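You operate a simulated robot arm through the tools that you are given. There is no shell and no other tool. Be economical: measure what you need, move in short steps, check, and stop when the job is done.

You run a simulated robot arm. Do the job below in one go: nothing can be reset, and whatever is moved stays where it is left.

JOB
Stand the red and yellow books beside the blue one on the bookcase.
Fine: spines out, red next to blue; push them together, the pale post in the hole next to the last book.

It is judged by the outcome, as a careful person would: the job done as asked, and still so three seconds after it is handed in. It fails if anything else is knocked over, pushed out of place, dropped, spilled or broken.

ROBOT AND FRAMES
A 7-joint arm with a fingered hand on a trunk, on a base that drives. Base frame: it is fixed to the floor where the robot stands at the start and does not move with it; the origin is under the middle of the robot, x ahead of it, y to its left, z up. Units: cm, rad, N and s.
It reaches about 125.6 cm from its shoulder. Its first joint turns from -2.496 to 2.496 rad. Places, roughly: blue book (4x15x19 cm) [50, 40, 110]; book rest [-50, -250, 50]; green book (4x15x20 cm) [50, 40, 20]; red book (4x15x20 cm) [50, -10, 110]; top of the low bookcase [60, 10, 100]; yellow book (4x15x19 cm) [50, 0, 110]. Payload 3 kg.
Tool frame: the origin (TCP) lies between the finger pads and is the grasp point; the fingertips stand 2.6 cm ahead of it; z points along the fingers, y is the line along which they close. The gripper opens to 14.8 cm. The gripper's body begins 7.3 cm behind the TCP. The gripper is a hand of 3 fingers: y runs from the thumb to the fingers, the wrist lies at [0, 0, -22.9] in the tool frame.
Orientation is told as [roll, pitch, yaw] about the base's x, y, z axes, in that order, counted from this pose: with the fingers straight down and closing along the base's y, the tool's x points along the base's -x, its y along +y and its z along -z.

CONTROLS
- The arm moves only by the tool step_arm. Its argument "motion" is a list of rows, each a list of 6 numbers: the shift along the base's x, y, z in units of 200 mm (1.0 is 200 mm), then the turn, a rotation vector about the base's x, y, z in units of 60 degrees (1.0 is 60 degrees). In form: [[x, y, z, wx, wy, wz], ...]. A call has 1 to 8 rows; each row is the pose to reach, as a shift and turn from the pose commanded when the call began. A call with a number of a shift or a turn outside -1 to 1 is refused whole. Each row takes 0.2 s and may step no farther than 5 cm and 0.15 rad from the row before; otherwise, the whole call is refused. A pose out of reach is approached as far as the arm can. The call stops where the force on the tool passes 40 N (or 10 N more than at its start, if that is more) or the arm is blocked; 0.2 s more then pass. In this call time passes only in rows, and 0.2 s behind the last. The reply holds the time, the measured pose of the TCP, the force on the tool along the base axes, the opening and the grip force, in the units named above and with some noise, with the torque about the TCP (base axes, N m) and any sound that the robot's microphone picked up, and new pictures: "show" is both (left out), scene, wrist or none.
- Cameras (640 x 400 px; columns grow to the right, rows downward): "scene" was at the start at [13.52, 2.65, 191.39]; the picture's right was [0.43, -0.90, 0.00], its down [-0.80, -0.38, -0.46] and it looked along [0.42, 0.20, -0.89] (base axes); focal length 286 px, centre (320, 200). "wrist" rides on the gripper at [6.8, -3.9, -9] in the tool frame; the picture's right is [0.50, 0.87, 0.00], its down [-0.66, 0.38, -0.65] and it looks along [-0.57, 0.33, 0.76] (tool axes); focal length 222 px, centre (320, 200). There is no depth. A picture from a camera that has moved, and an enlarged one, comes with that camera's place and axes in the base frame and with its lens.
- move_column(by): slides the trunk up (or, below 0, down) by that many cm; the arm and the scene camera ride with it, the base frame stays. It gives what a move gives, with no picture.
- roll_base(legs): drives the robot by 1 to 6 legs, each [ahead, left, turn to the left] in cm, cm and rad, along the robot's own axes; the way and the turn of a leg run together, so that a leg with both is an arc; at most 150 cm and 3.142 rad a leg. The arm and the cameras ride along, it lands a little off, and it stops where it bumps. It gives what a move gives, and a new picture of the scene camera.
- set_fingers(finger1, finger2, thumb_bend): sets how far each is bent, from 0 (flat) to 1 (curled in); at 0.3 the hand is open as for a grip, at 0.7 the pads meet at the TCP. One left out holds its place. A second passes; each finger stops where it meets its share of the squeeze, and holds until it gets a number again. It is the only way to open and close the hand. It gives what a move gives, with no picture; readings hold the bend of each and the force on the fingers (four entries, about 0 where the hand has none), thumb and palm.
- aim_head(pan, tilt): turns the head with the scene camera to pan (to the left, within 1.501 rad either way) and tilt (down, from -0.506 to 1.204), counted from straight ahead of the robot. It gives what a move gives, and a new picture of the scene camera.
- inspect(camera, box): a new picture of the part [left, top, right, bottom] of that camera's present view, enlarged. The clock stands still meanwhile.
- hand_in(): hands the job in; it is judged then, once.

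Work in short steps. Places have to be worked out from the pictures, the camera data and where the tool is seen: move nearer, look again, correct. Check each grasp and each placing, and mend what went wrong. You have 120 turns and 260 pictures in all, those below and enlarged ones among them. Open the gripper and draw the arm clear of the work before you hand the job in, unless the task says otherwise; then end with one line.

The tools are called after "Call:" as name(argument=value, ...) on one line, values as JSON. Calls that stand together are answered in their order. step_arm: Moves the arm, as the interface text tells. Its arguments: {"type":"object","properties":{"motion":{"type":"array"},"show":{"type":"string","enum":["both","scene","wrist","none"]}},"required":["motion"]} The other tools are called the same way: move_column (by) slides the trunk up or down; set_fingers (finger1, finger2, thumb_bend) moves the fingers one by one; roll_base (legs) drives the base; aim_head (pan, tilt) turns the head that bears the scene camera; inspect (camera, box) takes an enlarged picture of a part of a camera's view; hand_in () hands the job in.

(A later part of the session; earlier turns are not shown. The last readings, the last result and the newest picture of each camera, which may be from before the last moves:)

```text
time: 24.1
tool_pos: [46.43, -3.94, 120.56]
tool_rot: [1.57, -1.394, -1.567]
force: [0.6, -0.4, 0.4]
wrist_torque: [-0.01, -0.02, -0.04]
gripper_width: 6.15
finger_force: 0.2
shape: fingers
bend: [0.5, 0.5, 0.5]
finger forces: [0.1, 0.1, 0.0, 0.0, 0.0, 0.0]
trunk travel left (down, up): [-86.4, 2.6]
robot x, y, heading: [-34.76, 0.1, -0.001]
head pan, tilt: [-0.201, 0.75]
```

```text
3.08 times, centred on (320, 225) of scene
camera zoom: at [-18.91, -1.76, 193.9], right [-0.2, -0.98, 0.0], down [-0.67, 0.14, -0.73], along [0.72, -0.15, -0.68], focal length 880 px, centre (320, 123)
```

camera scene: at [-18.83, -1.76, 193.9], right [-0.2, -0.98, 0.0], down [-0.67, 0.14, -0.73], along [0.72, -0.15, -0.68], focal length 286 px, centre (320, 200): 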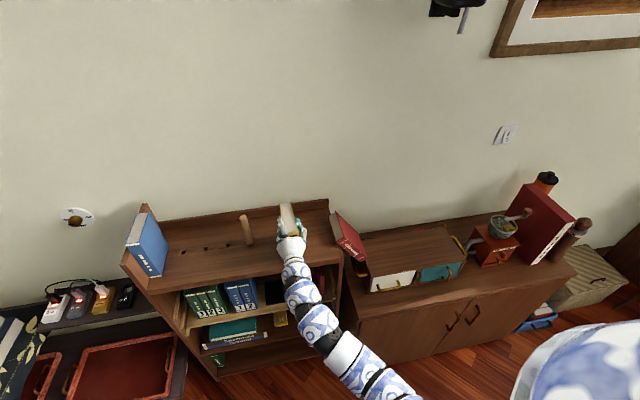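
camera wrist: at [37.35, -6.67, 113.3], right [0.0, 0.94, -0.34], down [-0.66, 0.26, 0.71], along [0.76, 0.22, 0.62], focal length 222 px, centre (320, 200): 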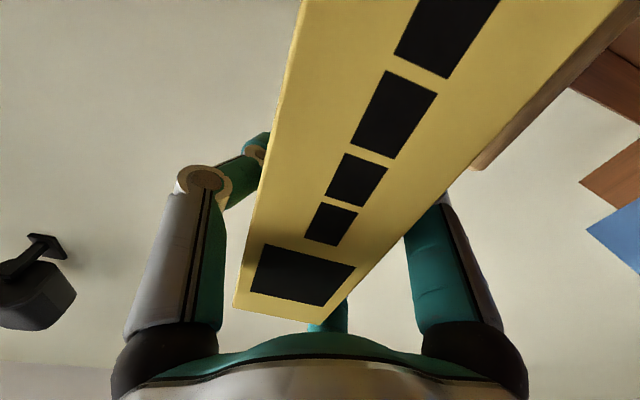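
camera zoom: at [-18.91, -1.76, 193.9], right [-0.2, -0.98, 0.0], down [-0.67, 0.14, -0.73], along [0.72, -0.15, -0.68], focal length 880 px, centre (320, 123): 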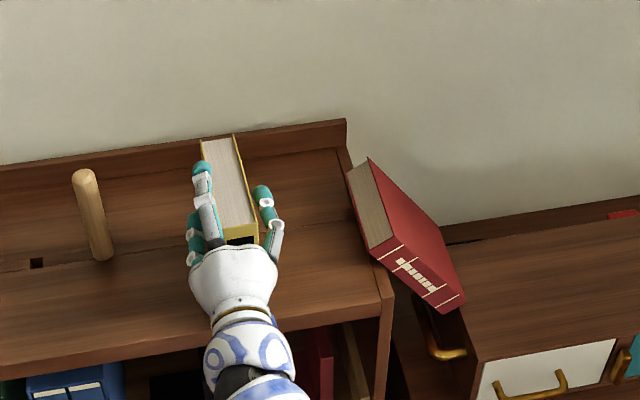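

Yellow stands by itself. I back straight out of it and then look at the red book from the front.

Call:
step_arm(motion=[[-0.15, 0, 0, 0, 0, 0], [-0.35, 0, 0, 0, 0, 0], [-0.55, 0, 0, 0, 0, 0], [-0.75, 0, 0, 0, 0, 0], [-0.9, 0, 0, 0, 0, 0]], show="scene")

Call:
inspect(camera="scene", box=[320, 200, 420, 290])

```text
time: 25.3
tool_pos: [28.67, -4.11, 120.56]
tool_rot: [1.571, -1.394, -1.567]
force: [0.7, -0.6, -0.5]
wrist_torque: [-0.02, -0.04, 0.01]
gripper_width: 6.15
finger_force: 0.1
shape: fingers
bend: [0.5, 0.5, 0.5]
finger forces: [0.1, 0.0, 0.0, 0.1, 0.1, 0.0]
trunk travel left (down, up): [-86.4, 2.6]
robot x, y, heading: [-34.82, -0.12, 0.001]
head pan, tilt: [-0.201, 0.75]
camera scene: at [-18.96, -1.8, 193.91], right [-0.2, -0.98, 0.0], down [-0.67, 0.14, -0.73], along [0.72, -0.15, -0.68], focal length 286 px, centre (320, 200)
```

scene: 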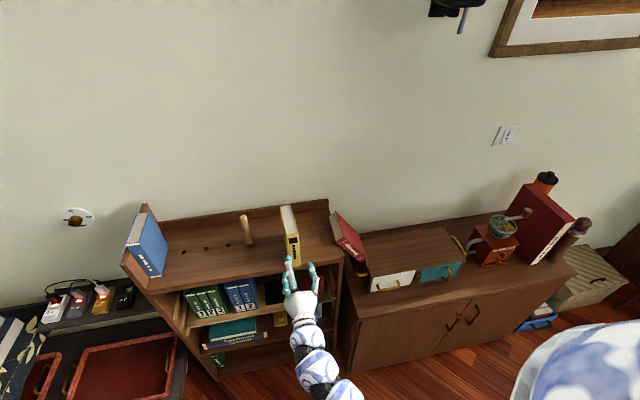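

```text
4.44 times, centred on (370, 245) of scene
camera zoom: at [-18.96, -1.8, 193.91], right [-0.2, -0.98, 0.0], down [-0.67, 0.14, -0.73], along [0.72, -0.15, -0.68], focal length 1272 px, centre (98, 0)
```

zoom: 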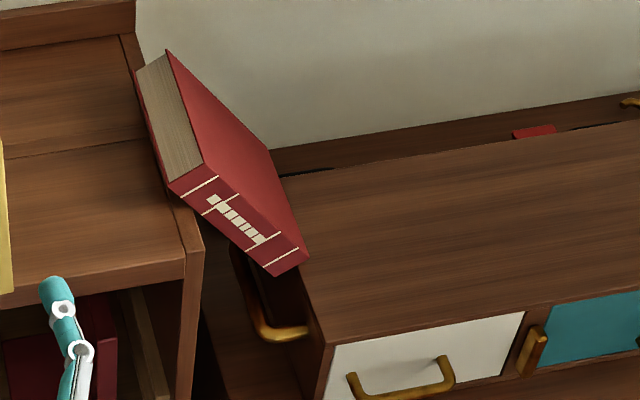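

Red's spine is at x≈47, running from tail (y −22, z 109) down to head (y −34, z 93) at ~55°, propped between shelf edge and the neighbouring box. I'll grip it with the thumb underneath; first I test rolling the hand +135° in free space in front.

Call:
step_arm(motion=[[0, -0.1, 0, 0.125, 0, 0], [0, -0.2, 0, 0.25, 0, 0], [0, -0.3, 0, 0.375, 0, 0], [0, -0.4, 0, 0.5, 0, 0], [0, -0.5, 0, 0.625, 0, 0], [0, -0.6, 0, 0.75, 0, 0], [0, -0.7, 0, 0.875, 0, 0], [0, -0.8, 0, 1.0, 0, 0]], show="none")

Call:
step_arm(motion=[[0, -0.06, -0.05, 0.125, 0, 0], [0, -0.12, -0.1, 0.25, 0, 0], [0, -0.18, -0.15, 0.375, 0, 0], [0, -0.24, -0.2, 0.5, 0, 0], [0, -0.3, -0.25, 0.625, 0, 0], [0, -0.36, -0.3, 0.75, 0, 0], [0, -0.42, -0.35, 0.875, 0, 0], [0, -0.48, -0.4, 1.0, 0, 0]], show="both")

```text
time: 27.1
tool_pos: [28.35, -19.96, 120.58]
tool_rot: [1.574, -0.345, -1.57]
force: [-0.1, -0.2, -0.2]
wrist_torque: [-0.01, 0.0, 0.03]
gripper_width: 6.19
finger_force: 0.1
shape: fingers
bend: [0.5, 0.5, 0.5]
finger forces: [0.0, 0.0, 0.0, 0.1, 0.1, 0.1]
trunk travel left (down, up): [-86.4, 2.6]
robot x, y, heading: [-34.44, -0.03, 0.002]
head pan, tilt: [-0.201, 0.75]
```

```text
time: 28.9
tool_pos: [28.4, -29.7, 112.59]
tool_rot: [1.574, 0.701, -1.572]
force: [-0.6, -0.2, 0.1]
wrist_torque: [0.02, -0.01, -0.03]
gripper_width: 6.18
finger_force: 0.0
shape: fingers
bend: [0.5, 0.5, 0.5]
finger forces: [0.0, 0.0, 0.1, 0.0, 0.0, 0.0]
trunk travel left (down, up): [-86.4, 2.6]
robot x, y, heading: [-34.79, -0.46, 0.001]
head pan, tilt: [-0.201, 0.75]
camera scene: at [-18.91, -1.8, 193.9], right [-0.2, -0.98, 0.0], down [-0.67, 0.14, -0.73], along [0.72, -0.15, -0.68], focal length 286 px, centre (320, 200)
camera wrist: at [19.39, -21.94, 113.88], right [0.0, -0.18, 0.98], down [-0.65, -0.74, -0.14], along [0.76, -0.64, -0.11], focal length 222 px, centre (320, 200)
```

scene: 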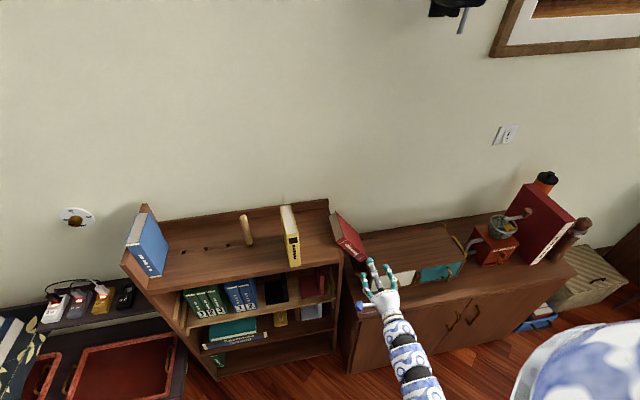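
wrist: 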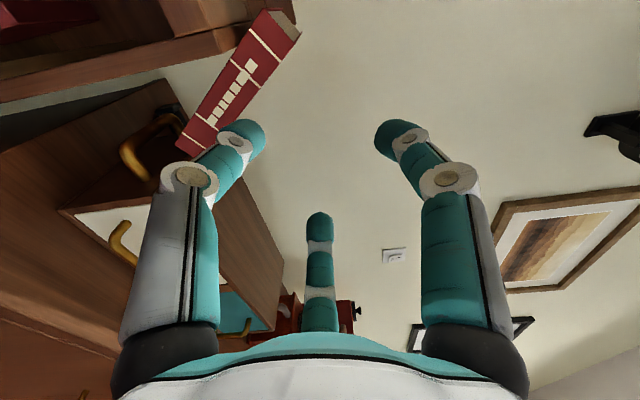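

Roll reaches. The wrist view gives red's tail at (y −24/−21, z 111/109) and head-lower (y −32, z 93.7), matching. I set finger openings, finish the roll and align at y≈-29.7, z≈100.9, in front.

Call:
set_fingers(finger1=0.42, finger2=0.42, thumb_bend=0.5)

Call:
step_arm(motion=[[0.05, 0, -0.15, 0.09, 0, 0], [0.1, 0, -0.3, 0.18, 0, 0], [0.15, 0, -0.45, 0.262, 0, 0], [0.2, 0, -0.585, 0.262, 0, 0]])

Call:
inspect(camera="scene", box=[320, 200, 420, 290])

```text
time: 29.9
tool_pos: [28.46, -29.55, 112.61]
tool_rot: [1.573, 0.702, -1.571]
force: [-0.7, -0.6, -0.2]
wrist_torque: [-0.02, 0.06, -0.03]
gripper_width: 7.53
finger_force: 0.1
shape: fingers
bend: [0.42, 0.42, 0.5]
finger forces: [0.0, 0.0, 0.0, 0.1, 0.1, 0.0]
trunk travel left (down, up): [-86.4, 2.6]
robot x, y, heading: [-35.02, 0.04, 0.003]
head pan, tilt: [-0.201, 0.75]
```

```text
time: 30.9
tool_pos: [32.44, -29.41, 100.85]
tool_rot: [1.572, 0.975, -1.57]
force: [-0.2, 0.1, 0.1]
wrist_torque: [-0.05, 0.02, -0.01]
gripper_width: 7.52
finger_force: 0.0
shape: fingers
bend: [0.42, 0.42, 0.5]
finger forces: [0.1, 0.0, 0.0, 0.0, 0.0, 0.0]
trunk travel left (down, up): [-86.4, 2.6]
robot x, y, heading: [-34.47, -0.1, 0.001]
head pan, tilt: [-0.201, 0.75]
camera scene: at [-18.88, -1.78, 193.9], right [-0.2, -0.98, 0.0], down [-0.67, 0.14, -0.73], along [0.72, -0.15, -0.68], focal length 286 px, centre (320, 200)
camera wrist: at [23.39, -22.5, 104.28], right [0.0, -0.44, 0.9], down [-0.65, -0.68, -0.33], along [0.76, -0.59, -0.28], focal length 222 px, centre (320, 200)
```

scene: 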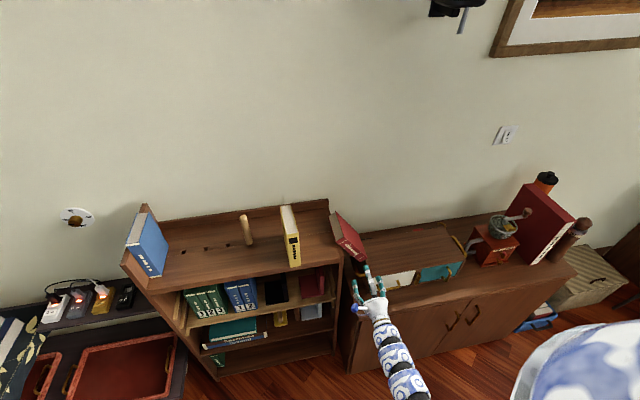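
wrist: 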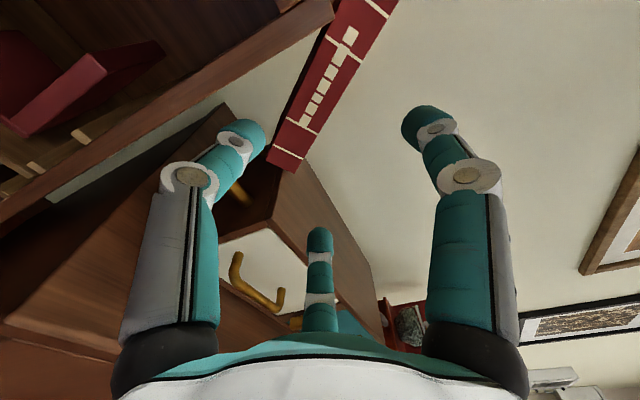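

```text
4.44 times, centred on (370, 245) of scene
camera zoom: at [-18.88, -1.78, 193.9], right [-0.2, -0.98, 0.0], down [-0.67, 0.14, -0.73], along [0.72, -0.15, -0.68], focal length 1272 px, centre (98, 0)
```

zoom: 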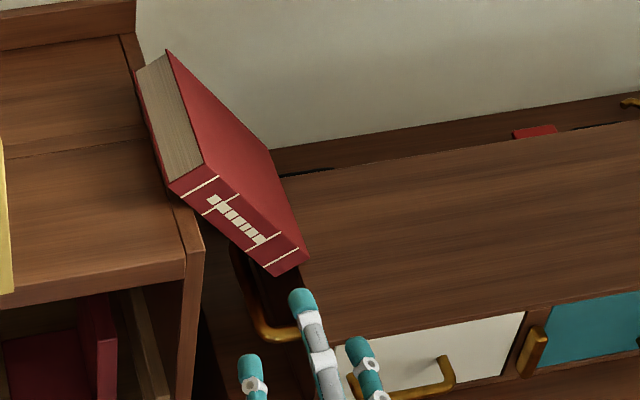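

Box corner ≈ (38, −34.7, 93.6), bookcase side at y≈−23.4. To clear the side with the thumb I shift the grip slightly lower/right and bend the thumb a little more, then advance partway.

Call:
set_fingers(thumb_bend=0.54)

Call:
step_arm(motion=[[0.12, -0.045, -0.035, 0, 0, 0], [0.3, -0.045, -0.035, 0, 0, 0], [0.48, -0.045, -0.035, 0, 0, 0]])

Call:
inspect(camera="scene", box=[320, 200, 420, 290])

```text
time: 31.9
tool_pos: [32.46, -29.55, 100.81]
tool_rot: [1.575, 0.975, -1.571]
force: [-1.2, 0.8, -0.7]
wrist_torque: [0.02, 0.0, 0.02]
gripper_width: 6.95
finger_force: 0.0
shape: fingers
bend: [0.42, 0.42, 0.54]
finger forces: [0.0, 0.0, 0.1, 0.0, 0.0, 0.1]
trunk travel left (down, up): [-86.4, 2.6]
robot x, y, heading: [-34.73, 0.04, 0.0]
head pan, tilt: [-0.201, 0.75]
```

```text
time: 32.7
tool_pos: [42.14, -30.36, 100.08]
tool_rot: [1.573, 0.974, -1.569]
force: [-0.2, 0.2, -0.2]
wrist_torque: [-0.03, 0.02, -0.01]
gripper_width: 6.91
finger_force: 0.1
shape: fingers
bend: [0.42, 0.42, 0.54]
finger forces: [0.0, 0.0, 0.0, 0.0, 0.1, 0.0]
trunk travel left (down, up): [-86.4, 2.6]
robot x, y, heading: [-34.89, 0.21, 0.002]
head pan, tilt: [-0.201, 0.75]
camera scene: at [-18.8, -1.77, 193.89], right [-0.2, -0.98, 0.0], down [-0.67, 0.14, -0.73], along [0.72, -0.15, -0.68], focal length 286 px, centre (320, 200)
camera wrist: at [33.02, -23.4, 103.54], right [0.0, -0.44, 0.9], down [-0.65, -0.68, -0.33], along [0.76, -0.59, -0.28], focal length 222 px, centre (320, 200)
```

scene: 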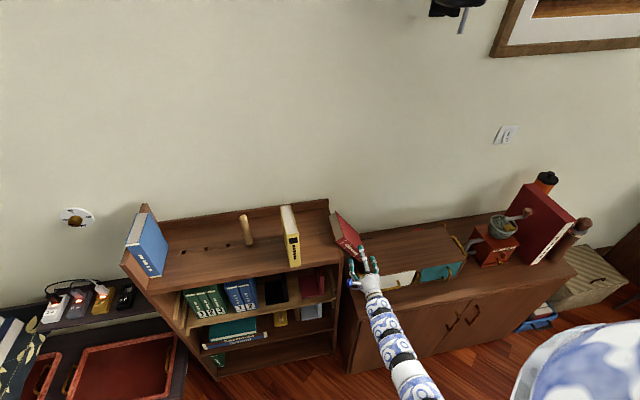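
wrist: 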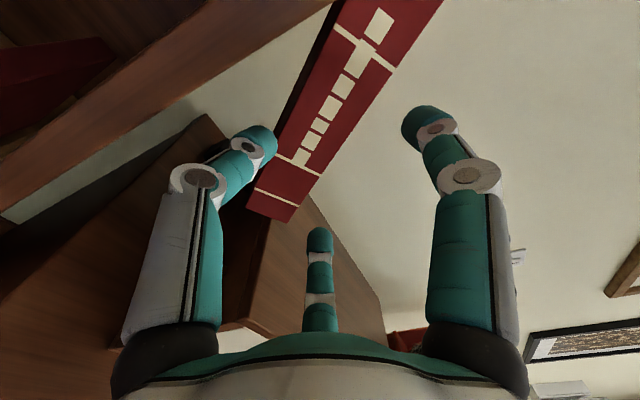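

```text
4.44 times, centred on (370, 245) of scene
camera zoom: at [-18.8, -1.77, 193.89], right [-0.2, -0.98, 0.0], down [-0.67, 0.14, -0.73], along [0.72, -0.15, -0.68], focal length 1272 px, centre (98, 0)
```

zoom: 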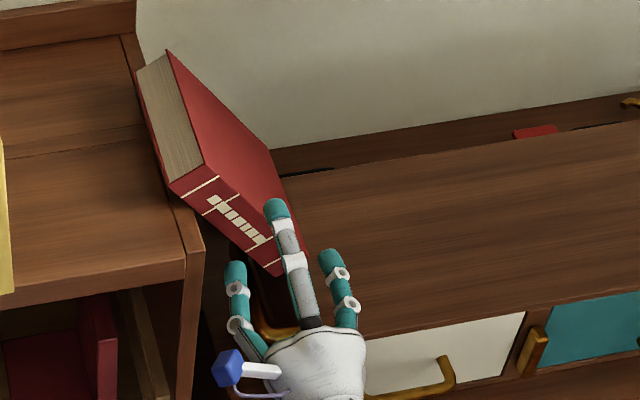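

The thumb heads under, the fingers over the red. I advance the remaining ~7 cm.

Call:
step_arm(motion=[[0.1, 0, 0, 0, 0, 0], [0.2, 0, 0, 0, 0, 0], [0.28, 0, 0, 0, 0, 0], [0.35, 0, 0, 0, 0, 0]], show="wrist")

Call:
inspect(camera="scene", box=[320, 200, 420, 290])

```text
time: 33.7
tool_pos: [49.18, -30.33, 100.3]
tool_rot: [1.576, 0.975, -1.567]
force: [-0.6, 1.1, -0.3]
wrist_torque: [0.0, 0.03, 0.03]
gripper_width: 7.02
finger_force: 0.2
shape: fingers
bend: [0.42, 0.42, 0.54]
finger forces: [0.0, 0.1, 0.1, 0.0, 0.7, 0.1]
trunk travel left (down, up): [-86.4, 2.6]
robot x, y, heading: [-34.85, -0.23, -0.002]
head pan, tilt: [-0.201, 0.75]
camera wrist: at [40.01, -23.39, 103.62], right [0.0, -0.44, 0.9], down [-0.65, -0.68, -0.33], along [0.76, -0.59, -0.28], focal length 222 px, centre (320, 200)
```

wrist: 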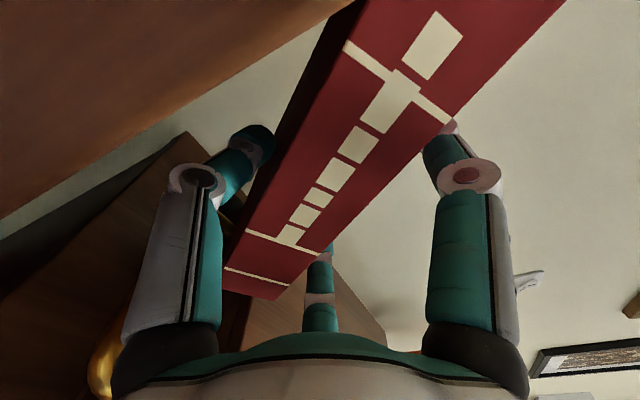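

```text
4.44 times, centred on (370, 245) of scene
camera zoom: at [-18.88, -1.73, 193.9], right [-0.2, -0.98, 0.0], down [-0.67, 0.14, -0.73], along [0.72, -0.15, -0.68], focal length 1272 px, centre (98, 0)
```

zoom: 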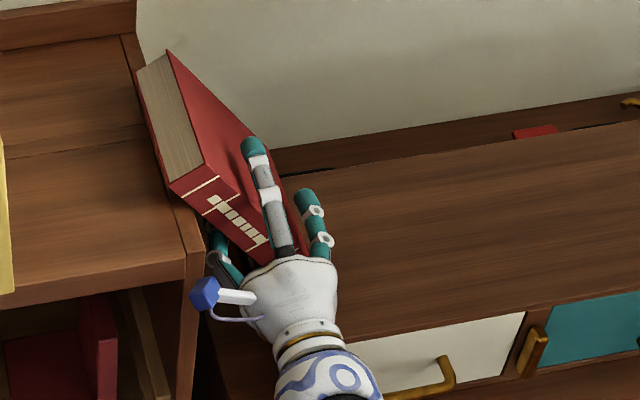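

Straddled well; thumb is just touching. I close on the red.

Call:
set_fingers(finger1=0.55, finger2=0.55)

Call:
set_fingers(finger1=0.75, finger2=0.75, thumb_bend=0.75)

Call:
inspect(camera="scene", box=[320, 200, 420, 290])

```text
time: 34.7
tool_pos: [49.07, -30.39, 100.21]
tool_rot: [1.576, 0.974, -1.571]
force: [-0.6, 0.5, 0.7]
wrist_torque: [0.05, 0.01, 0.03]
gripper_width: 4.87
finger_force: 0.0
shape: fingers
bend: [0.55, 0.55, 0.54]
finger forces: [0.1, 0.0, 0.1, 0.1, 1.0, 0.0]
trunk travel left (down, up): [-86.4, 2.6]
robot x, y, heading: [-34.83, 0.3, -0.003]
head pan, tilt: [-0.201, 0.75]
```

```text
time: 35.7
tool_pos: [49.15, -30.35, 100.15]
tool_rot: [1.572, 0.974, -1.571]
force: [0.7, 5.8, -0.5]
wrist_torque: [-0.01, 0.18, 0.2]
gripper_width: 3.82
finger_force: 17.9
shape: fingers
bend: [0.62, 0.62, 0.59]
finger forces: [7.5, 7.3, 0.1, 0.0, 21.2, 0.0]
trunk travel left (down, up): [-86.4, 2.6]
robot x, y, heading: [-34.76, 0.07, 0.004]
head pan, tilt: [-0.201, 0.75]
```

```text
4.44 times, centred on (370, 245) of scene
camera zoom: at [-18.86, -1.7, 193.9], right [-0.2, -0.98, 0.0], down [-0.67, 0.14, -0.73], along [0.72, -0.15, -0.68], focal length 1272 px, centre (98, 0)
```

zoom: 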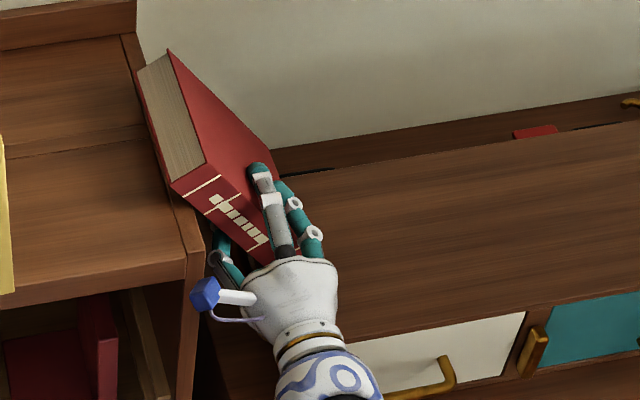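

Gripped at ~20 N. I lift 3 cm gently and check for sag.

Call:
step_arm(motion=[[0, -0.01, 0.05, 0, 0, 0], [0, -0.02, 0.1, 0, 0, 0], [0, -0.02, 0.15, 0, 0, 0]], show="wrist")

Call:
inspect(camera="scene", box=[320, 200, 420, 290])

```text
time: 36.5
tool_pos: [49.01, -30.98, 102.98]
tool_rot: [1.569, 0.974, -1.574]
force: [1.0, 0.1, -7.8]
wrist_torque: [-0.15, 0.43, -0.03]
gripper_width: 3.75
finger_force: 18.4
shape: fingers
bend: [0.63, 0.63, 0.6]
finger forces: [7.5, 8.6, 0.0, 0.0, 20.7, 0.0]
trunk travel left (down, up): [-86.4, 2.6]
robot x, y, heading: [-34.49, -0.02, 0.004]
head pan, tilt: [-0.201, 0.75]
camera wrist: at [40.02, -23.92, 106.43], right [0.0, -0.44, 0.9], down [-0.66, -0.68, -0.33], along [0.75, -0.59, -0.29], focal length 222 px, centre (320, 200)
```

wrist: 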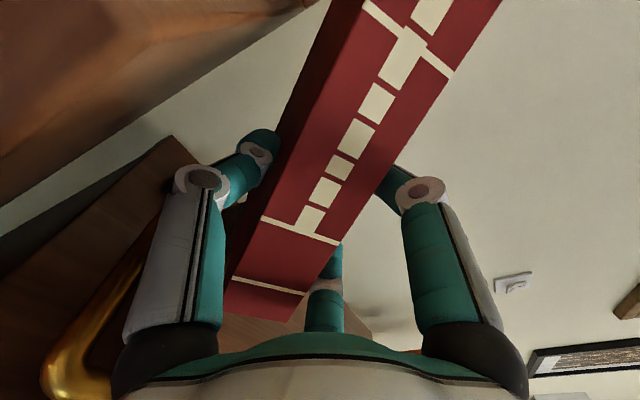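

```text
4.44 times, centred on (370, 245) of scene
camera zoom: at [-18.83, -1.81, 193.89], right [-0.2, -0.98, 0.0], down [-0.67, 0.14, -0.73], along [0.72, -0.15, -0.68], focal length 1272 px, centre (98, 0)
```

zoom: 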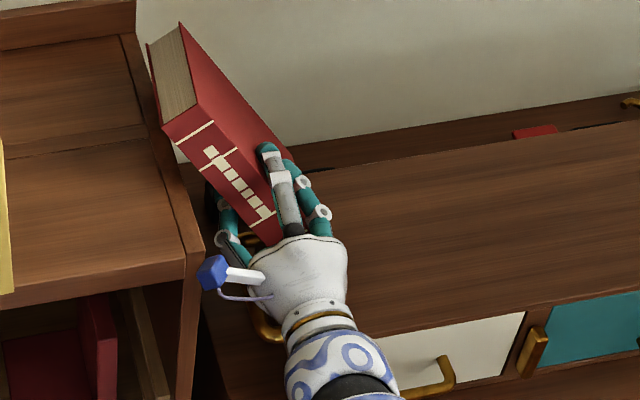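

Red is free and stable in the grip (~0.8 kg). I raise it 20 cm, then rotate.

Call:
step_arm(motion=[[0, 0, 0.12, 0, 0, 0], [0, 0, 0.25, 0, 0, 0], [0, 0, 0.37, 0, 0, 0], [0, 0, 0.5, 0, 0, 0], [0, 0, 0.62, 0, 0, 0], [0, 0, 0.75, 0, 0, 0], [0, 0, 0.87, 0, 0, 0], [0, 0, 1.0, 0, 0, 0]], show="scene")

```text
time: 38.3
tool_pos: [49.28, -30.92, 123.14]
tool_rot: [1.574, 0.974, -1.571]
force: [-0.3, 0.8, -7.8]
wrist_torque: [0.05, 0.41, 0.03]
gripper_width: 3.77
finger_force: 18.9
shape: fingers
bend: [0.65, 0.65, 0.6]
finger forces: [8.8, 8.5, 0.0, 0.0, 21.1, 0.0]
trunk travel left (down, up): [-86.4, 2.6]
robot x, y, heading: [-35.17, 0.11, 0.001]
head pan, tilt: [-0.201, 0.75]
camera scene: at [-18.83, -1.77, 193.9], right [-0.2, -0.98, 0.0], down [-0.67, 0.14, -0.73], along [0.72, -0.15, -0.68], focal length 286 px, centre (320, 200)
```

scene: 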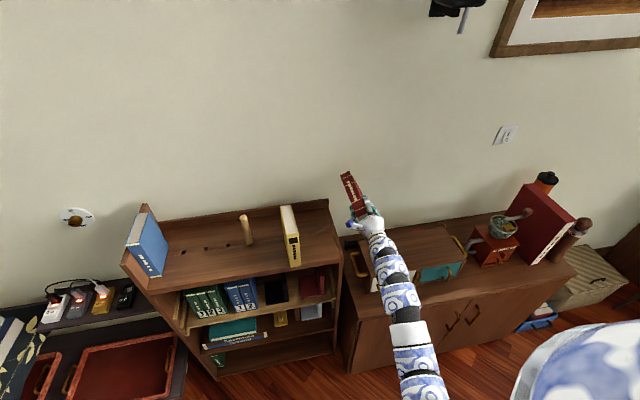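

Now I rotate −60° about x, pulling back toward x≈40.

Call:
step_arm(motion=[[-0.05, 0, 0.03, -0.125, 0, 0], [-0.1, 0, 0.06, -0.25, 0, 0], [-0.15, 0, 0.1, -0.375, 0, 0], [-0.2, 0, 0.13, -0.5, 0, 0], [-0.25, 0, 0.16, -0.625, 0, 0], [-0.3, 0, 0.2, -0.75, 0, 0], [-0.35, 0, 0.2, -0.875, 0, 0], [-0.4, 0, 0.2, -1.0, 0, 0]], show="scene")

Call:
step_arm(motion=[[-0.07, 0, 0, -0.125, 0, 0], [-0.14, 0, 0, -0.25, 0, 0], [-0.21, 0, 0, -0.375, 0, 0], [-0.28, 0, 0, -0.5, 0, 0], [-0.35, 0, 0, -0.625, 0, 0], [-0.42, 0, 0, -0.75, 0, 0], [-0.5, 0, 0, -0.875, 0, 0], [-0.57, 0, 0, -1.0, 0, 0]], show="both")

```text
time: 40.1
tool_pos: [40.85, -30.95, 127.27]
tool_rot: [1.573, -0.074, -1.572]
force: [0.0, 0.3, -8.3]
wrist_torque: [0.12, 0.44, 0.0]
gripper_width: 3.81
finger_force: 19.5
shape: fingers
bend: [0.66, 0.65, 0.59]
finger forces: [8.7, 6.7, 0.0, 0.0, 23.1, 0.0]
trunk travel left (down, up): [-86.4, 2.6]
robot x, y, heading: [-34.96, 0.21, -0.001]
head pan, tilt: [-0.201, 0.75]
camera scene: at [-18.86, -1.81, 193.9], right [-0.2, -0.98, 0.0], down [-0.67, 0.14, -0.73], along [0.72, -0.15, -0.68], focal length 286 px, centre (320, 200)
```

scene: 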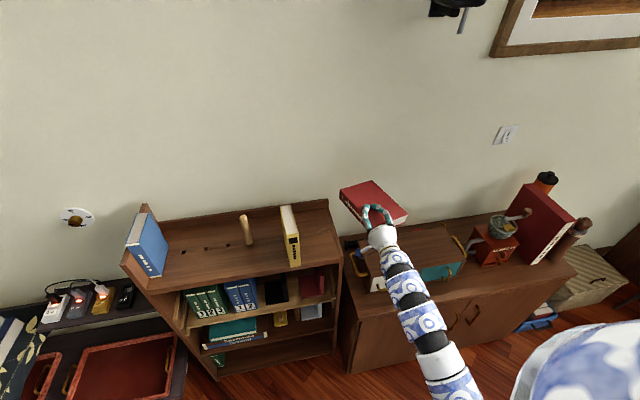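

```text
time: 41.9
tool_pos: [29.66, -30.66, 126.99]
tool_rot: [1.571, -1.121, -1.567]
force: [1.2, 0.9, -8.1]
wrist_torque: [0.04, 0.36, 0.01]
gripper_width: 3.55
finger_force: 18.3
shape: fingers
bend: [0.66, 0.66, 0.6]
finger forces: [8.3, 8.8, 0.0, 0.0, 19.2, 0.0]
trunk travel left (down, up): [-86.4, 2.6]
robot x, y, heading: [-34.93, -0.2, 0.001]
head pan, tilt: [-0.201, 0.75]
camera scene: at [-18.87, -1.8, 193.9], right [-0.2, -0.98, 0.0], down [-0.67, 0.14, -0.73], along [0.72, -0.15, -0.68], focal length 286 px, centre (320, 200)
camera wrist: at [20.58, -31.42, 119.3], right [0.0, 1.0, -0.08], down [-0.65, 0.05, 0.75], along [0.76, 0.05, 0.65], focal length 222 px, centre (320, 200)
```

scene: 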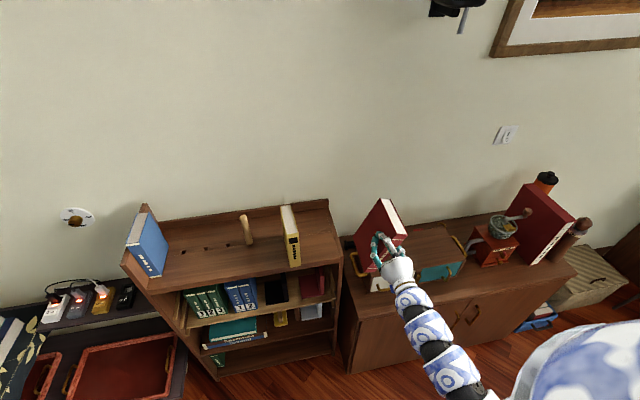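
wrist: 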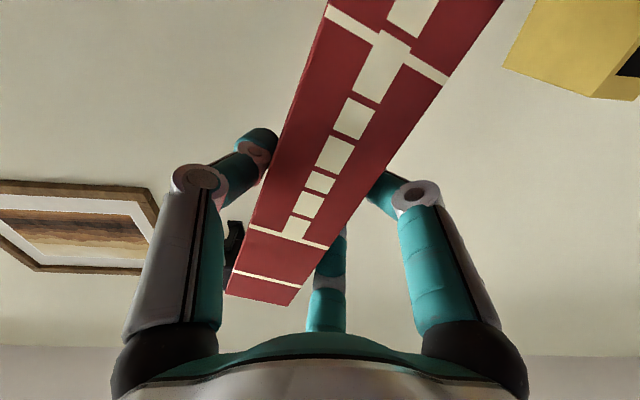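

Red is nearly upright; its head leans ~20° right. I correct that, pull back to x≈25 to pass in front of the yellow, and move left.

Call:
step_arm(motion=[[-0.08, 0, 0, -0.11, 0, 0], [-0.16, 0, 0, -0.22, 0, 0], [-0.24, 0.1, 0, -0.325, 0, 0], [-0.24, 0.3, 0, -0.325, 0, 0], [-0.24, 0.5, 0, -0.325, 0, 0], [-0.24, 0.7, 0, -0.325, 0, 0], [-0.24, 0.87, 0, -0.325, 0, 0], [-0.24, 1.0, 0, -0.325, 0, 0]], show="both")

```text
time: 43.7
tool_pos: [24.71, -12.07, 125.63]
tool_rot: [1.537, -1.457, -1.548]
force: [-1.8, 7.6, -7.6]
wrist_torque: [0.13, 0.28, -0.27]
gripper_width: 3.59
finger_force: 19.2
shape: fingers
bend: [0.64, 0.69, 0.61]
finger forces: [10.1, 10.7, 0.0, 0.0, 16.9, 0.0]
out of reach, approached as far as the arm can: row 3, 4, 5, 6, 7, 8
trunk travel left (down, up): [-86.4, 2.6]
robot x, y, heading: [-34.56, -0.15, 0.0]
head pan, tilt: [-0.201, 0.75]
camera scene: at [-19.04, -1.58, 194.15], right [-0.2, -0.98, 0.0], down [-0.67, 0.14, -0.73], along [0.72, -0.15, -0.68], focal length 286 px, centre (320, 200)
camera wrist: at [15.54, -15.06, 118.57], right [0.01, 0.92, -0.4], down [-0.65, 0.31, 0.7], along [0.76, 0.25, 0.6], focal length 222 px, centre (320, 200)
```

scene: 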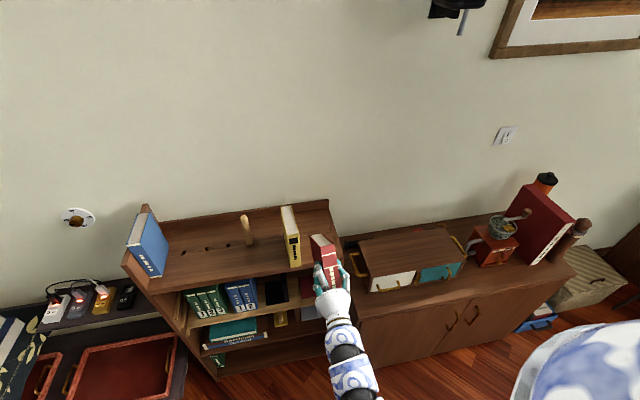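
wrist: 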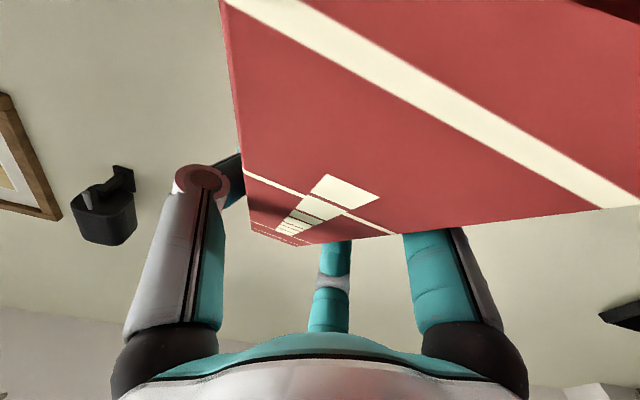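

The red pitched within the grip during that sweep and there is a side force. I look closer before continuing.

Call:
inspect(camera="scene", box=[270, 190, 400, 310])

Call:
step_arm(motion=[[0, 0, 0, 0, 0, 0]], show="wrist")

```text
3.33 times, centred on (335, 250) of scene
camera zoom: at [-19.04, -1.58, 194.15], right [-0.2, -0.98, 0.0], down [-0.67, 0.14, -0.73], along [0.72, -0.15, -0.68], focal length 954 px, centre (270, 33)
```

zoom: 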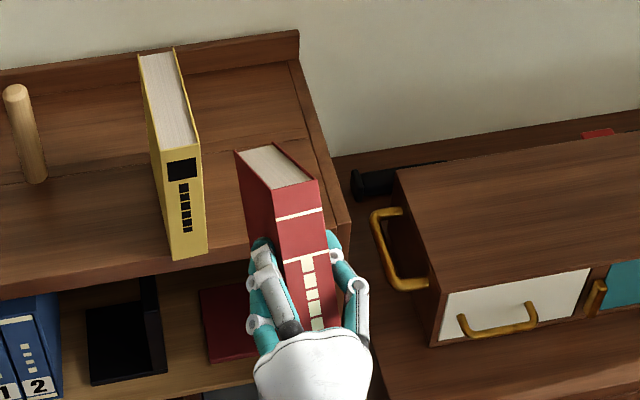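

```text
time: 44.1
tool_pos: [24.95, -11.55, 125.7]
tool_rot: [1.584, -1.458, -1.581]
force: [0.1, 0.5, -7.6]
wrist_torque: [0.06, 0.23, -0.01]
gripper_width: 3.57
finger_force: 21.2
shape: fingers
bend: [0.65, 0.67, 0.61]
finger forces: [9.9, 11.2, 0.0, 0.0, 20.4, 0.1]
trunk travel left (down, up): [-86.4, 2.6]
robot x, y, heading: [-35.05, -0.43, -0.002]
head pan, tilt: [-0.201, 0.75]
camera wrist: at [15.79, -14.62, 118.58], right [0.0, 0.92, -0.4], down [-0.66, 0.3, 0.69], along [0.76, 0.26, 0.6], focal length 222 px, centre (320, 200)
```

wrist: 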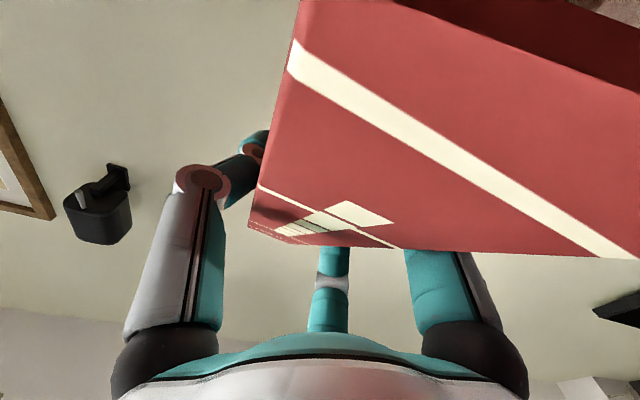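

The lateral jerk near the arm's limit let the red sag ~35° nose-down in the grip, but it holds. I'll carry it gently by the base instead: back 8 cm, then left 40 cm.

Call:
roll_base(legs=[[-8, 0, 0], [0, 40, 0]])

Call:
aim_head(pan=0.1, tilt=0.75)

Call:
inspect(camera="wrist", box=[0, 0, 640, 400])

```text
time: 47.3
tool_pos: [16.87, 28.73, 125.8]
tool_rot: [1.599, -1.46, -1.599]
force: [0.4, 1.3, -8.1]
wrist_torque: [0.04, 0.21, 0.0]
gripper_width: 3.58
finger_force: 20.9
shape: fingers
bend: [0.65, 0.67, 0.61]
finger forces: [9.8, 10.9, 0.1, 0.0, 20.3, 0.0]
trunk travel left (down, up): [-86.4, 2.6]
robot x, y, heading: [-42.95, 40.18, -0.009]
head pan, tilt: [-0.201, 0.75]
camera scene: at [-26.83, 38.6, 193.9], right [-0.2, -0.98, 0.0], down [-0.67, 0.14, -0.73], along [0.72, -0.15, -0.68], focal length 286 px, centre (320, 200)
```

scene: 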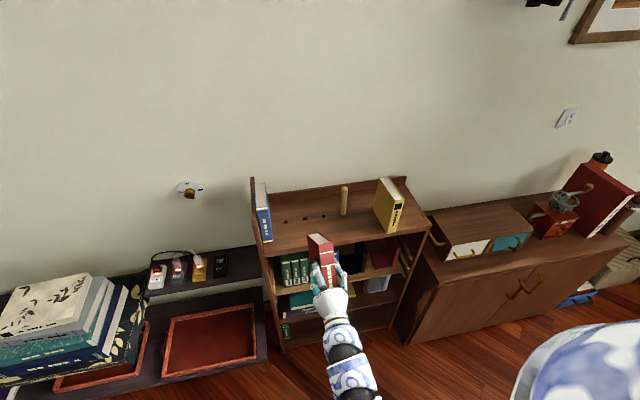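

```text
time: 48.1
tool_pos: [16.94, 28.73, 125.74]
tool_rot: [1.595, -1.462, -1.594]
force: [0.0, -0.1, -7.9]
wrist_torque: [0.05, 0.23, -0.01]
gripper_width: 3.58
finger_force: 20.6
shape: fingers
bend: [0.65, 0.67, 0.61]
finger forces: [9.8, 11.0, 0.0, 0.0, 20.3, 0.0]
trunk travel left (down, up): [-86.4, 2.6]
robot x, y, heading: [-43.01, 40.16, -0.011]
head pan, tilt: [0.099, 0.75]
camera scene: at [-26.69, 40.97, 193.9], right [0.09, -1.0, 0.0], down [-0.68, -0.06, -0.73], along [0.73, 0.07, -0.68], focal length 286 px, centre (320, 200)
```

scene: 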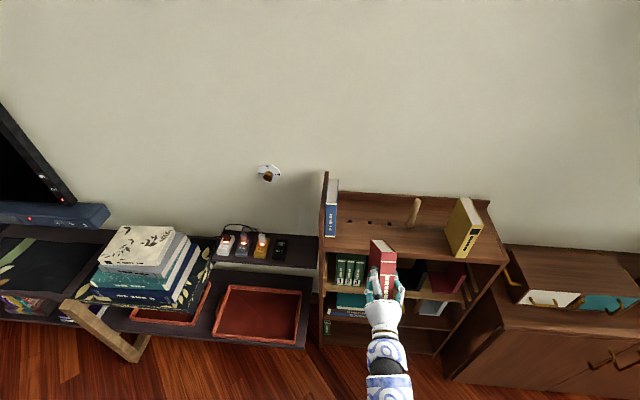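

```text
1.00 times, centred on (320, 200) of wrist (not enlarged: the box is as wide or as high as the picture)
camera zoom: at [7.81, 25.5, 118.58], right [0.0, 0.92, -0.4], down [-0.65, 0.31, 0.69], along [0.76, 0.26, 0.6], focal length 222 px, centre (320, 200)
```

zoom: 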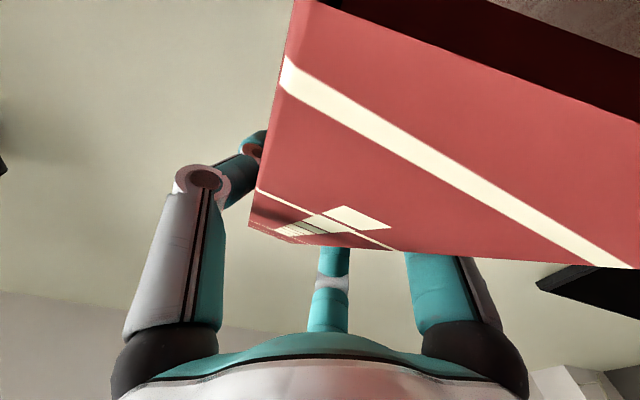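

Base carry was steady; the red's pitch in the grip is ~36° (measured from the spine band). I tilt the hand up 36° to bring the book upright, slowly.

Call:
step_arm(motion=[[0.03, 0, 0.02, 0, -0.1, 0], [0.06, 0, 0.04, 0, -0.2, 0], [0.1, 0, 0.06, 0, -0.3, 0], [0.14, 0, 0.08, 0, -0.4, 0], [0.18, 0, 0.1, 0, -0.5, 0], [0.22, 0, 0.1, 0, -0.6, 0]], show="both")

Call:
inspect(camera="scene", box=[310, 160, 470, 320])

```text
time: 49.0
tool_pos: [17.24, 32.46, 125.27]
tool_rot: [-2.598, -1.167, 2.845]
force: [0.6, -1.8, -6.0]
wrist_torque: [-0.02, 0.33, -0.02]
gripper_width: 3.61
finger_force: 19.4
shape: fingers
bend: [0.65, 0.67, 0.61]
finger forces: [10.2, 10.5, 0.0, 0.0, 17.8, 0.0]
trunk travel left (down, up): [-86.4, 2.6]
robot x, y, heading: [-42.95, 40.16, -0.004]
head pan, tilt: [0.099, 0.75]
stopped in row 4: the arm was blocked; the commanded pose is now the measured one
camera scene: at [-26.94, 38.01, 193.87], right [0.1, -1.0, -0.02], down [-0.68, -0.05, -0.73], along [0.73, 0.08, -0.68], focal length 286 px, centre (320, 200)
camera wrist: at [12.54, 25.58, 116.89], right [0.01, 0.77, -0.64], down [-0.92, 0.26, 0.3], along [0.4, 0.58, 0.71], focal length 222 px, centre (320, 200)
```

scene: 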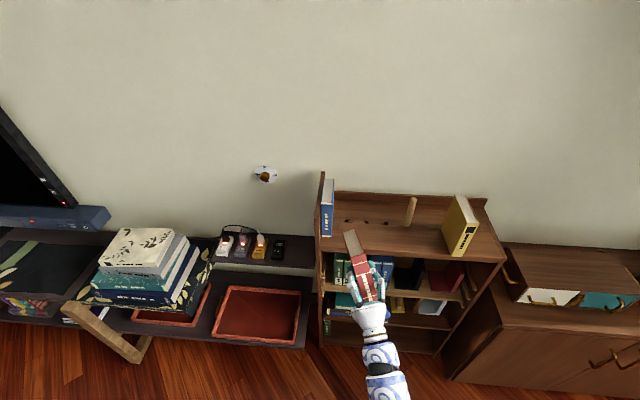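
wrist: 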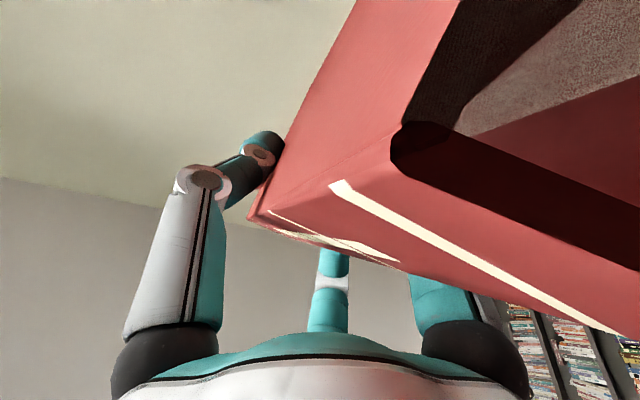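

```text
2.50 times, centred on (390, 240) of scene
camera zoom: at [-26.94, 38.01, 193.87], right [0.1, -1.0, -0.02], down [-0.68, -0.05, -0.73], along [0.73, 0.08, -0.68], focal length 715 px, centre (145, 100)
```

zoom: 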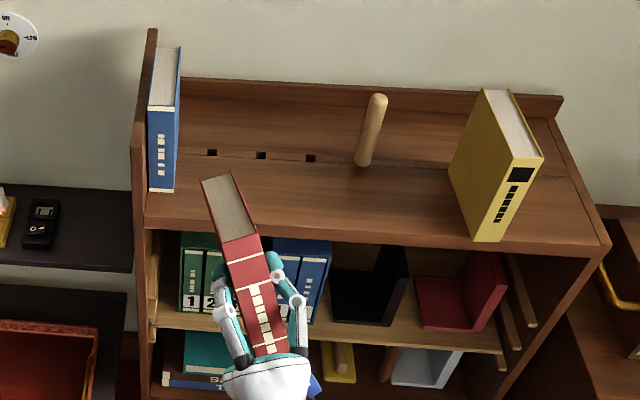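

Blocked by the arm's own limits close to the body; the book is still at ~35° relative to the hand (hand now pitched up ~20° with some yaw/roll). I level yaw/roll and extend forward to gain room.

Call:
step_arm(motion=[[0.06, 0, 0.03, 0.05, 0, -0.05], [0.14, 0, 0.06, 0.1, 0, -0.1], [0.25, 0, 0.08, 0.15, 0, -0.15], [0.38, 0, 0.1, 0.196, 0, -0.198], [0.5, 0, 0.1, 0.196, 0, -0.198]], show="both")

```text
time: 50.2
tool_pos: [27.66, 34.6, 127.86]
tool_rot: [-3.103, -1.193, 3.099]
force: [0.2, 2.0, -7.3]
wrist_torque: [0.09, 0.3, -0.05]
gripper_width: 3.62
finger_force: 19.8
shape: fingers
bend: [0.64, 0.67, 0.62]
finger forces: [10.0, 10.4, 0.0, 0.0, 18.7, 0.1]
trunk travel left (down, up): [-86.4, 2.6]
robot x, y, heading: [-43.01, 40.33, -0.006]
head pan, tilt: [0.099, 0.75]
camera scene: at [-26.95, 41.64, 193.91], right [0.1, -1.0, 0.0], down [-0.68, -0.07, -0.73], along [0.73, 0.07, -0.68], focal length 286 px, centre (320, 200)
camera wrist: at [21.64, 30.53, 118.29], right [0.19, 0.86, -0.48], down [-0.85, 0.39, 0.36], along [0.5, 0.34, 0.8], focal length 222 px, centre (320, 200)
```

scene: 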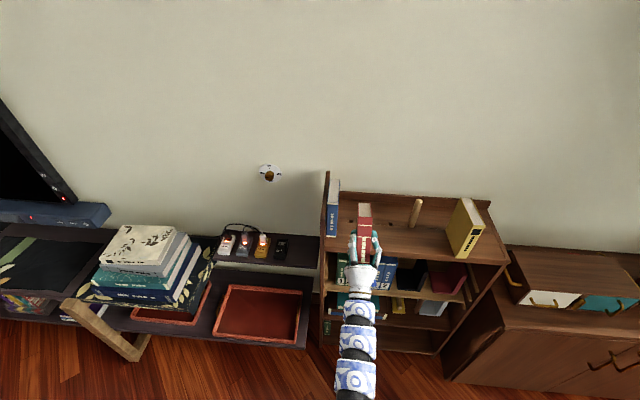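
wrist: 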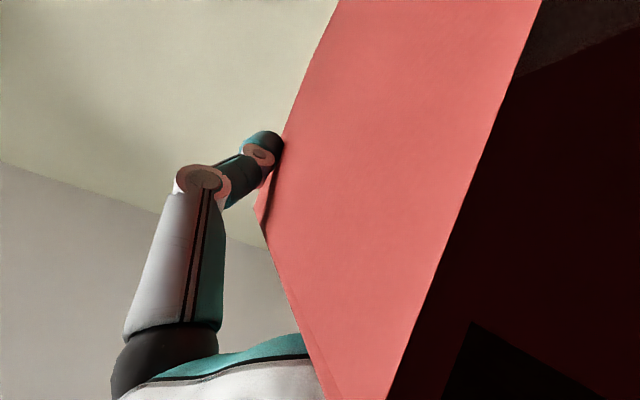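

Call:
inspect(camera="scene", box=[310, 170, 430, 290])

```text
3.33 times, centred on (370, 230) of scene
camera zoom: at [-26.95, 41.64, 193.91], right [0.1, -1.0, 0.0], down [-0.68, -0.07, -0.73], along [0.73, 0.07, -0.68], focal length 954 px, centre (153, 100)
```

zoom: 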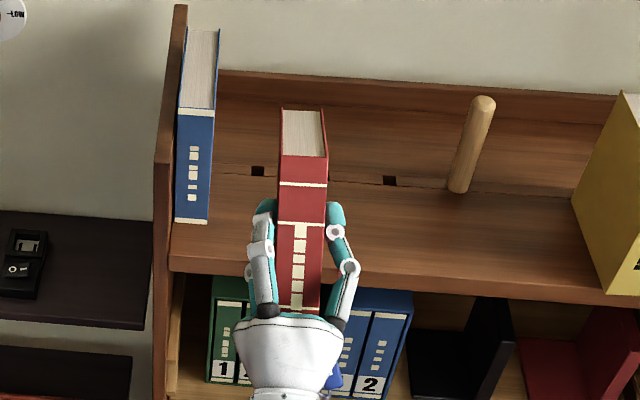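

The book is now ~28° nose-down. I'll bring it over the shelf and use the shelf contact at its back-bottom corner to rotate it upright. First a slow move forward to x≈47.5.

Call:
step_arm(motion=[[0.1, 0.01, 0, 0, 0, 0], [0.22, 0.02, 0, 0, 0, 0], [0.35, 0.03, 0, 0, 0, 0], [0.48, 0.04, 0, 0, 0, 0], [0.61, 0.05, 0, 0, 0, 0], [0.74, 0.06, 0, 0, 0, 0], [0.87, 0.07, 0, 0, 0, 0], [0.97, 0.07, 0, 0, 0, 0]], show="both")

Call:
inspect(camera="scene", box=[310, 150, 430, 270])

```text
time: 52.0
tool_pos: [47.2, 35.38, 127.64]
tool_rot: [-3.108, -1.198, 3.105]
force: [-0.7, -0.1, -7.4]
wrist_torque: [0.09, 0.24, -0.01]
gripper_width: 3.59
finger_force: 19.6
shape: fingers
bend: [0.64, 0.67, 0.62]
finger forces: [9.9, 10.2, 0.0, 0.0, 19.0, 0.0]
trunk travel left (down, up): [-86.4, 2.6]
robot x, y, heading: [-42.83, 40.47, -0.004]
head pan, tilt: [0.099, 0.75]
camera scene: at [-26.59, 40.95, 193.88], right [0.1, -1.0, 0.0], down [-0.68, -0.06, -0.73], along [0.73, 0.07, -0.68], focal length 286 px, centre (320, 200)
camera wrist: at [41.26, 31.46, 118.11], right [0.19, 0.86, -0.48], down [-0.85, 0.39, 0.37], along [0.5, 0.33, 0.8], focal length 222 px, centre (320, 200)
```

scene: 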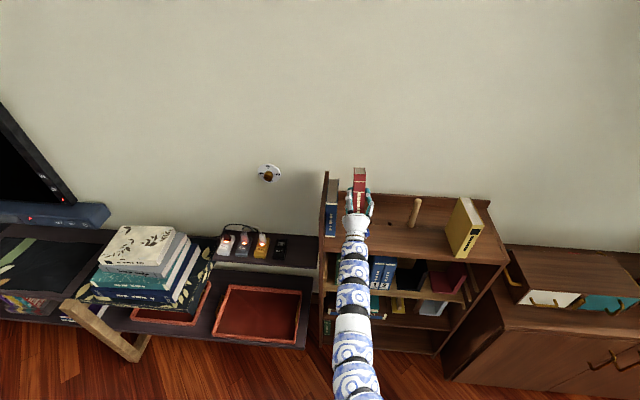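
wrist: 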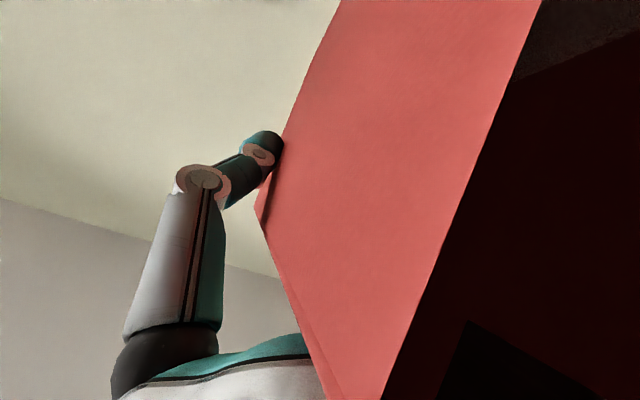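

```text
3.33 times, centred on (370, 210) of scene
camera zoom: at [-26.59, 40.95, 193.88], right [0.1, -1.0, 0.0], down [-0.68, -0.06, -0.73], along [0.73, 0.07, -0.68], focal length 954 px, centre (153, 167)
```

zoom: 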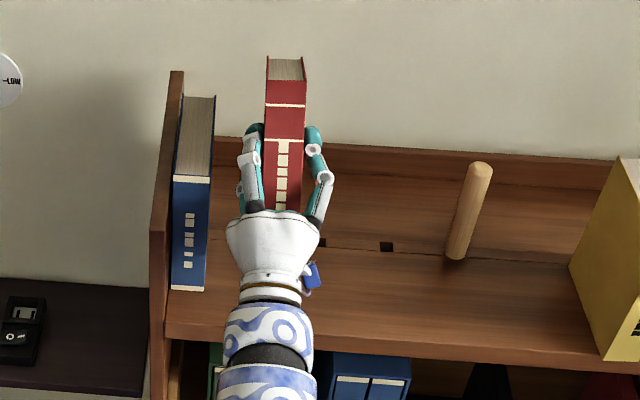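

Steady. With the arm extended I try pitching the hand up a further 20° slowly.

Call:
step_arm(motion=[[-0.02, 0, 0.01, 0, -0.06, 0], [-0.04, 0, 0.02, 0, -0.12, 0], [-0.06, 0, 0.03, 0, -0.18, 0], [-0.08, 0, 0.04, 0, -0.24, 0], [-0.1, 0, 0.04, 0, -0.3, 0], [-0.12, 0, 0.04, 0, -0.35, 0]], show="wrist")

Call:
inspect(camera="scene", box=[310, 150, 430, 270])

```text
time: 53.4
tool_pos: [44.78, 35.45, 128.5]
tool_rot: [-3.129, -0.826, 3.123]
force: [-0.2, 0.0, -7.7]
wrist_torque: [0.11, 0.37, 0.0]
gripper_width: 3.6
finger_force: 19.4
shape: fingers
bend: [0.64, 0.67, 0.62]
finger forces: [10.4, 10.2, 0.1, 0.0, 19.2, 0.0]
trunk travel left (down, up): [-86.4, 2.6]
robot x, y, heading: [-43.02, 40.44, -0.006]
head pan, tilt: [0.099, 0.75]
camera wrist: at [42.6, 31.37, 117.55], right [0.35, 0.86, -0.38], down [-0.92, 0.39, 0.04], along [0.18, 0.33, 0.93], focal length 222 px, centre (320, 200)
```

wrist: 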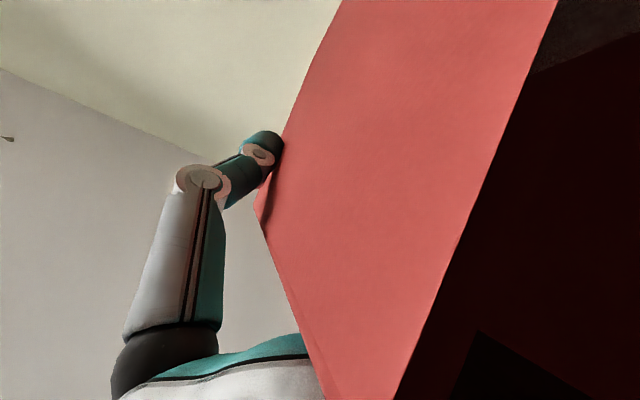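

```text
3.33 times, centred on (370, 210) of scene
camera zoom: at [-26.65, 40.96, 193.89], right [0.09, -1.0, 0.0], down [-0.68, -0.06, -0.73], along [0.73, 0.07, -0.68], focal length 954 px, centre (153, 167)
```

zoom: 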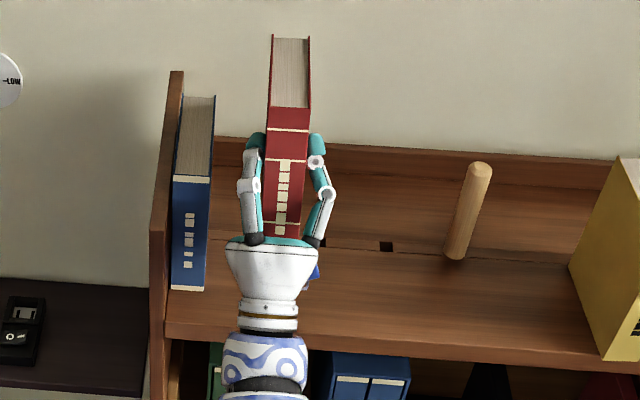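

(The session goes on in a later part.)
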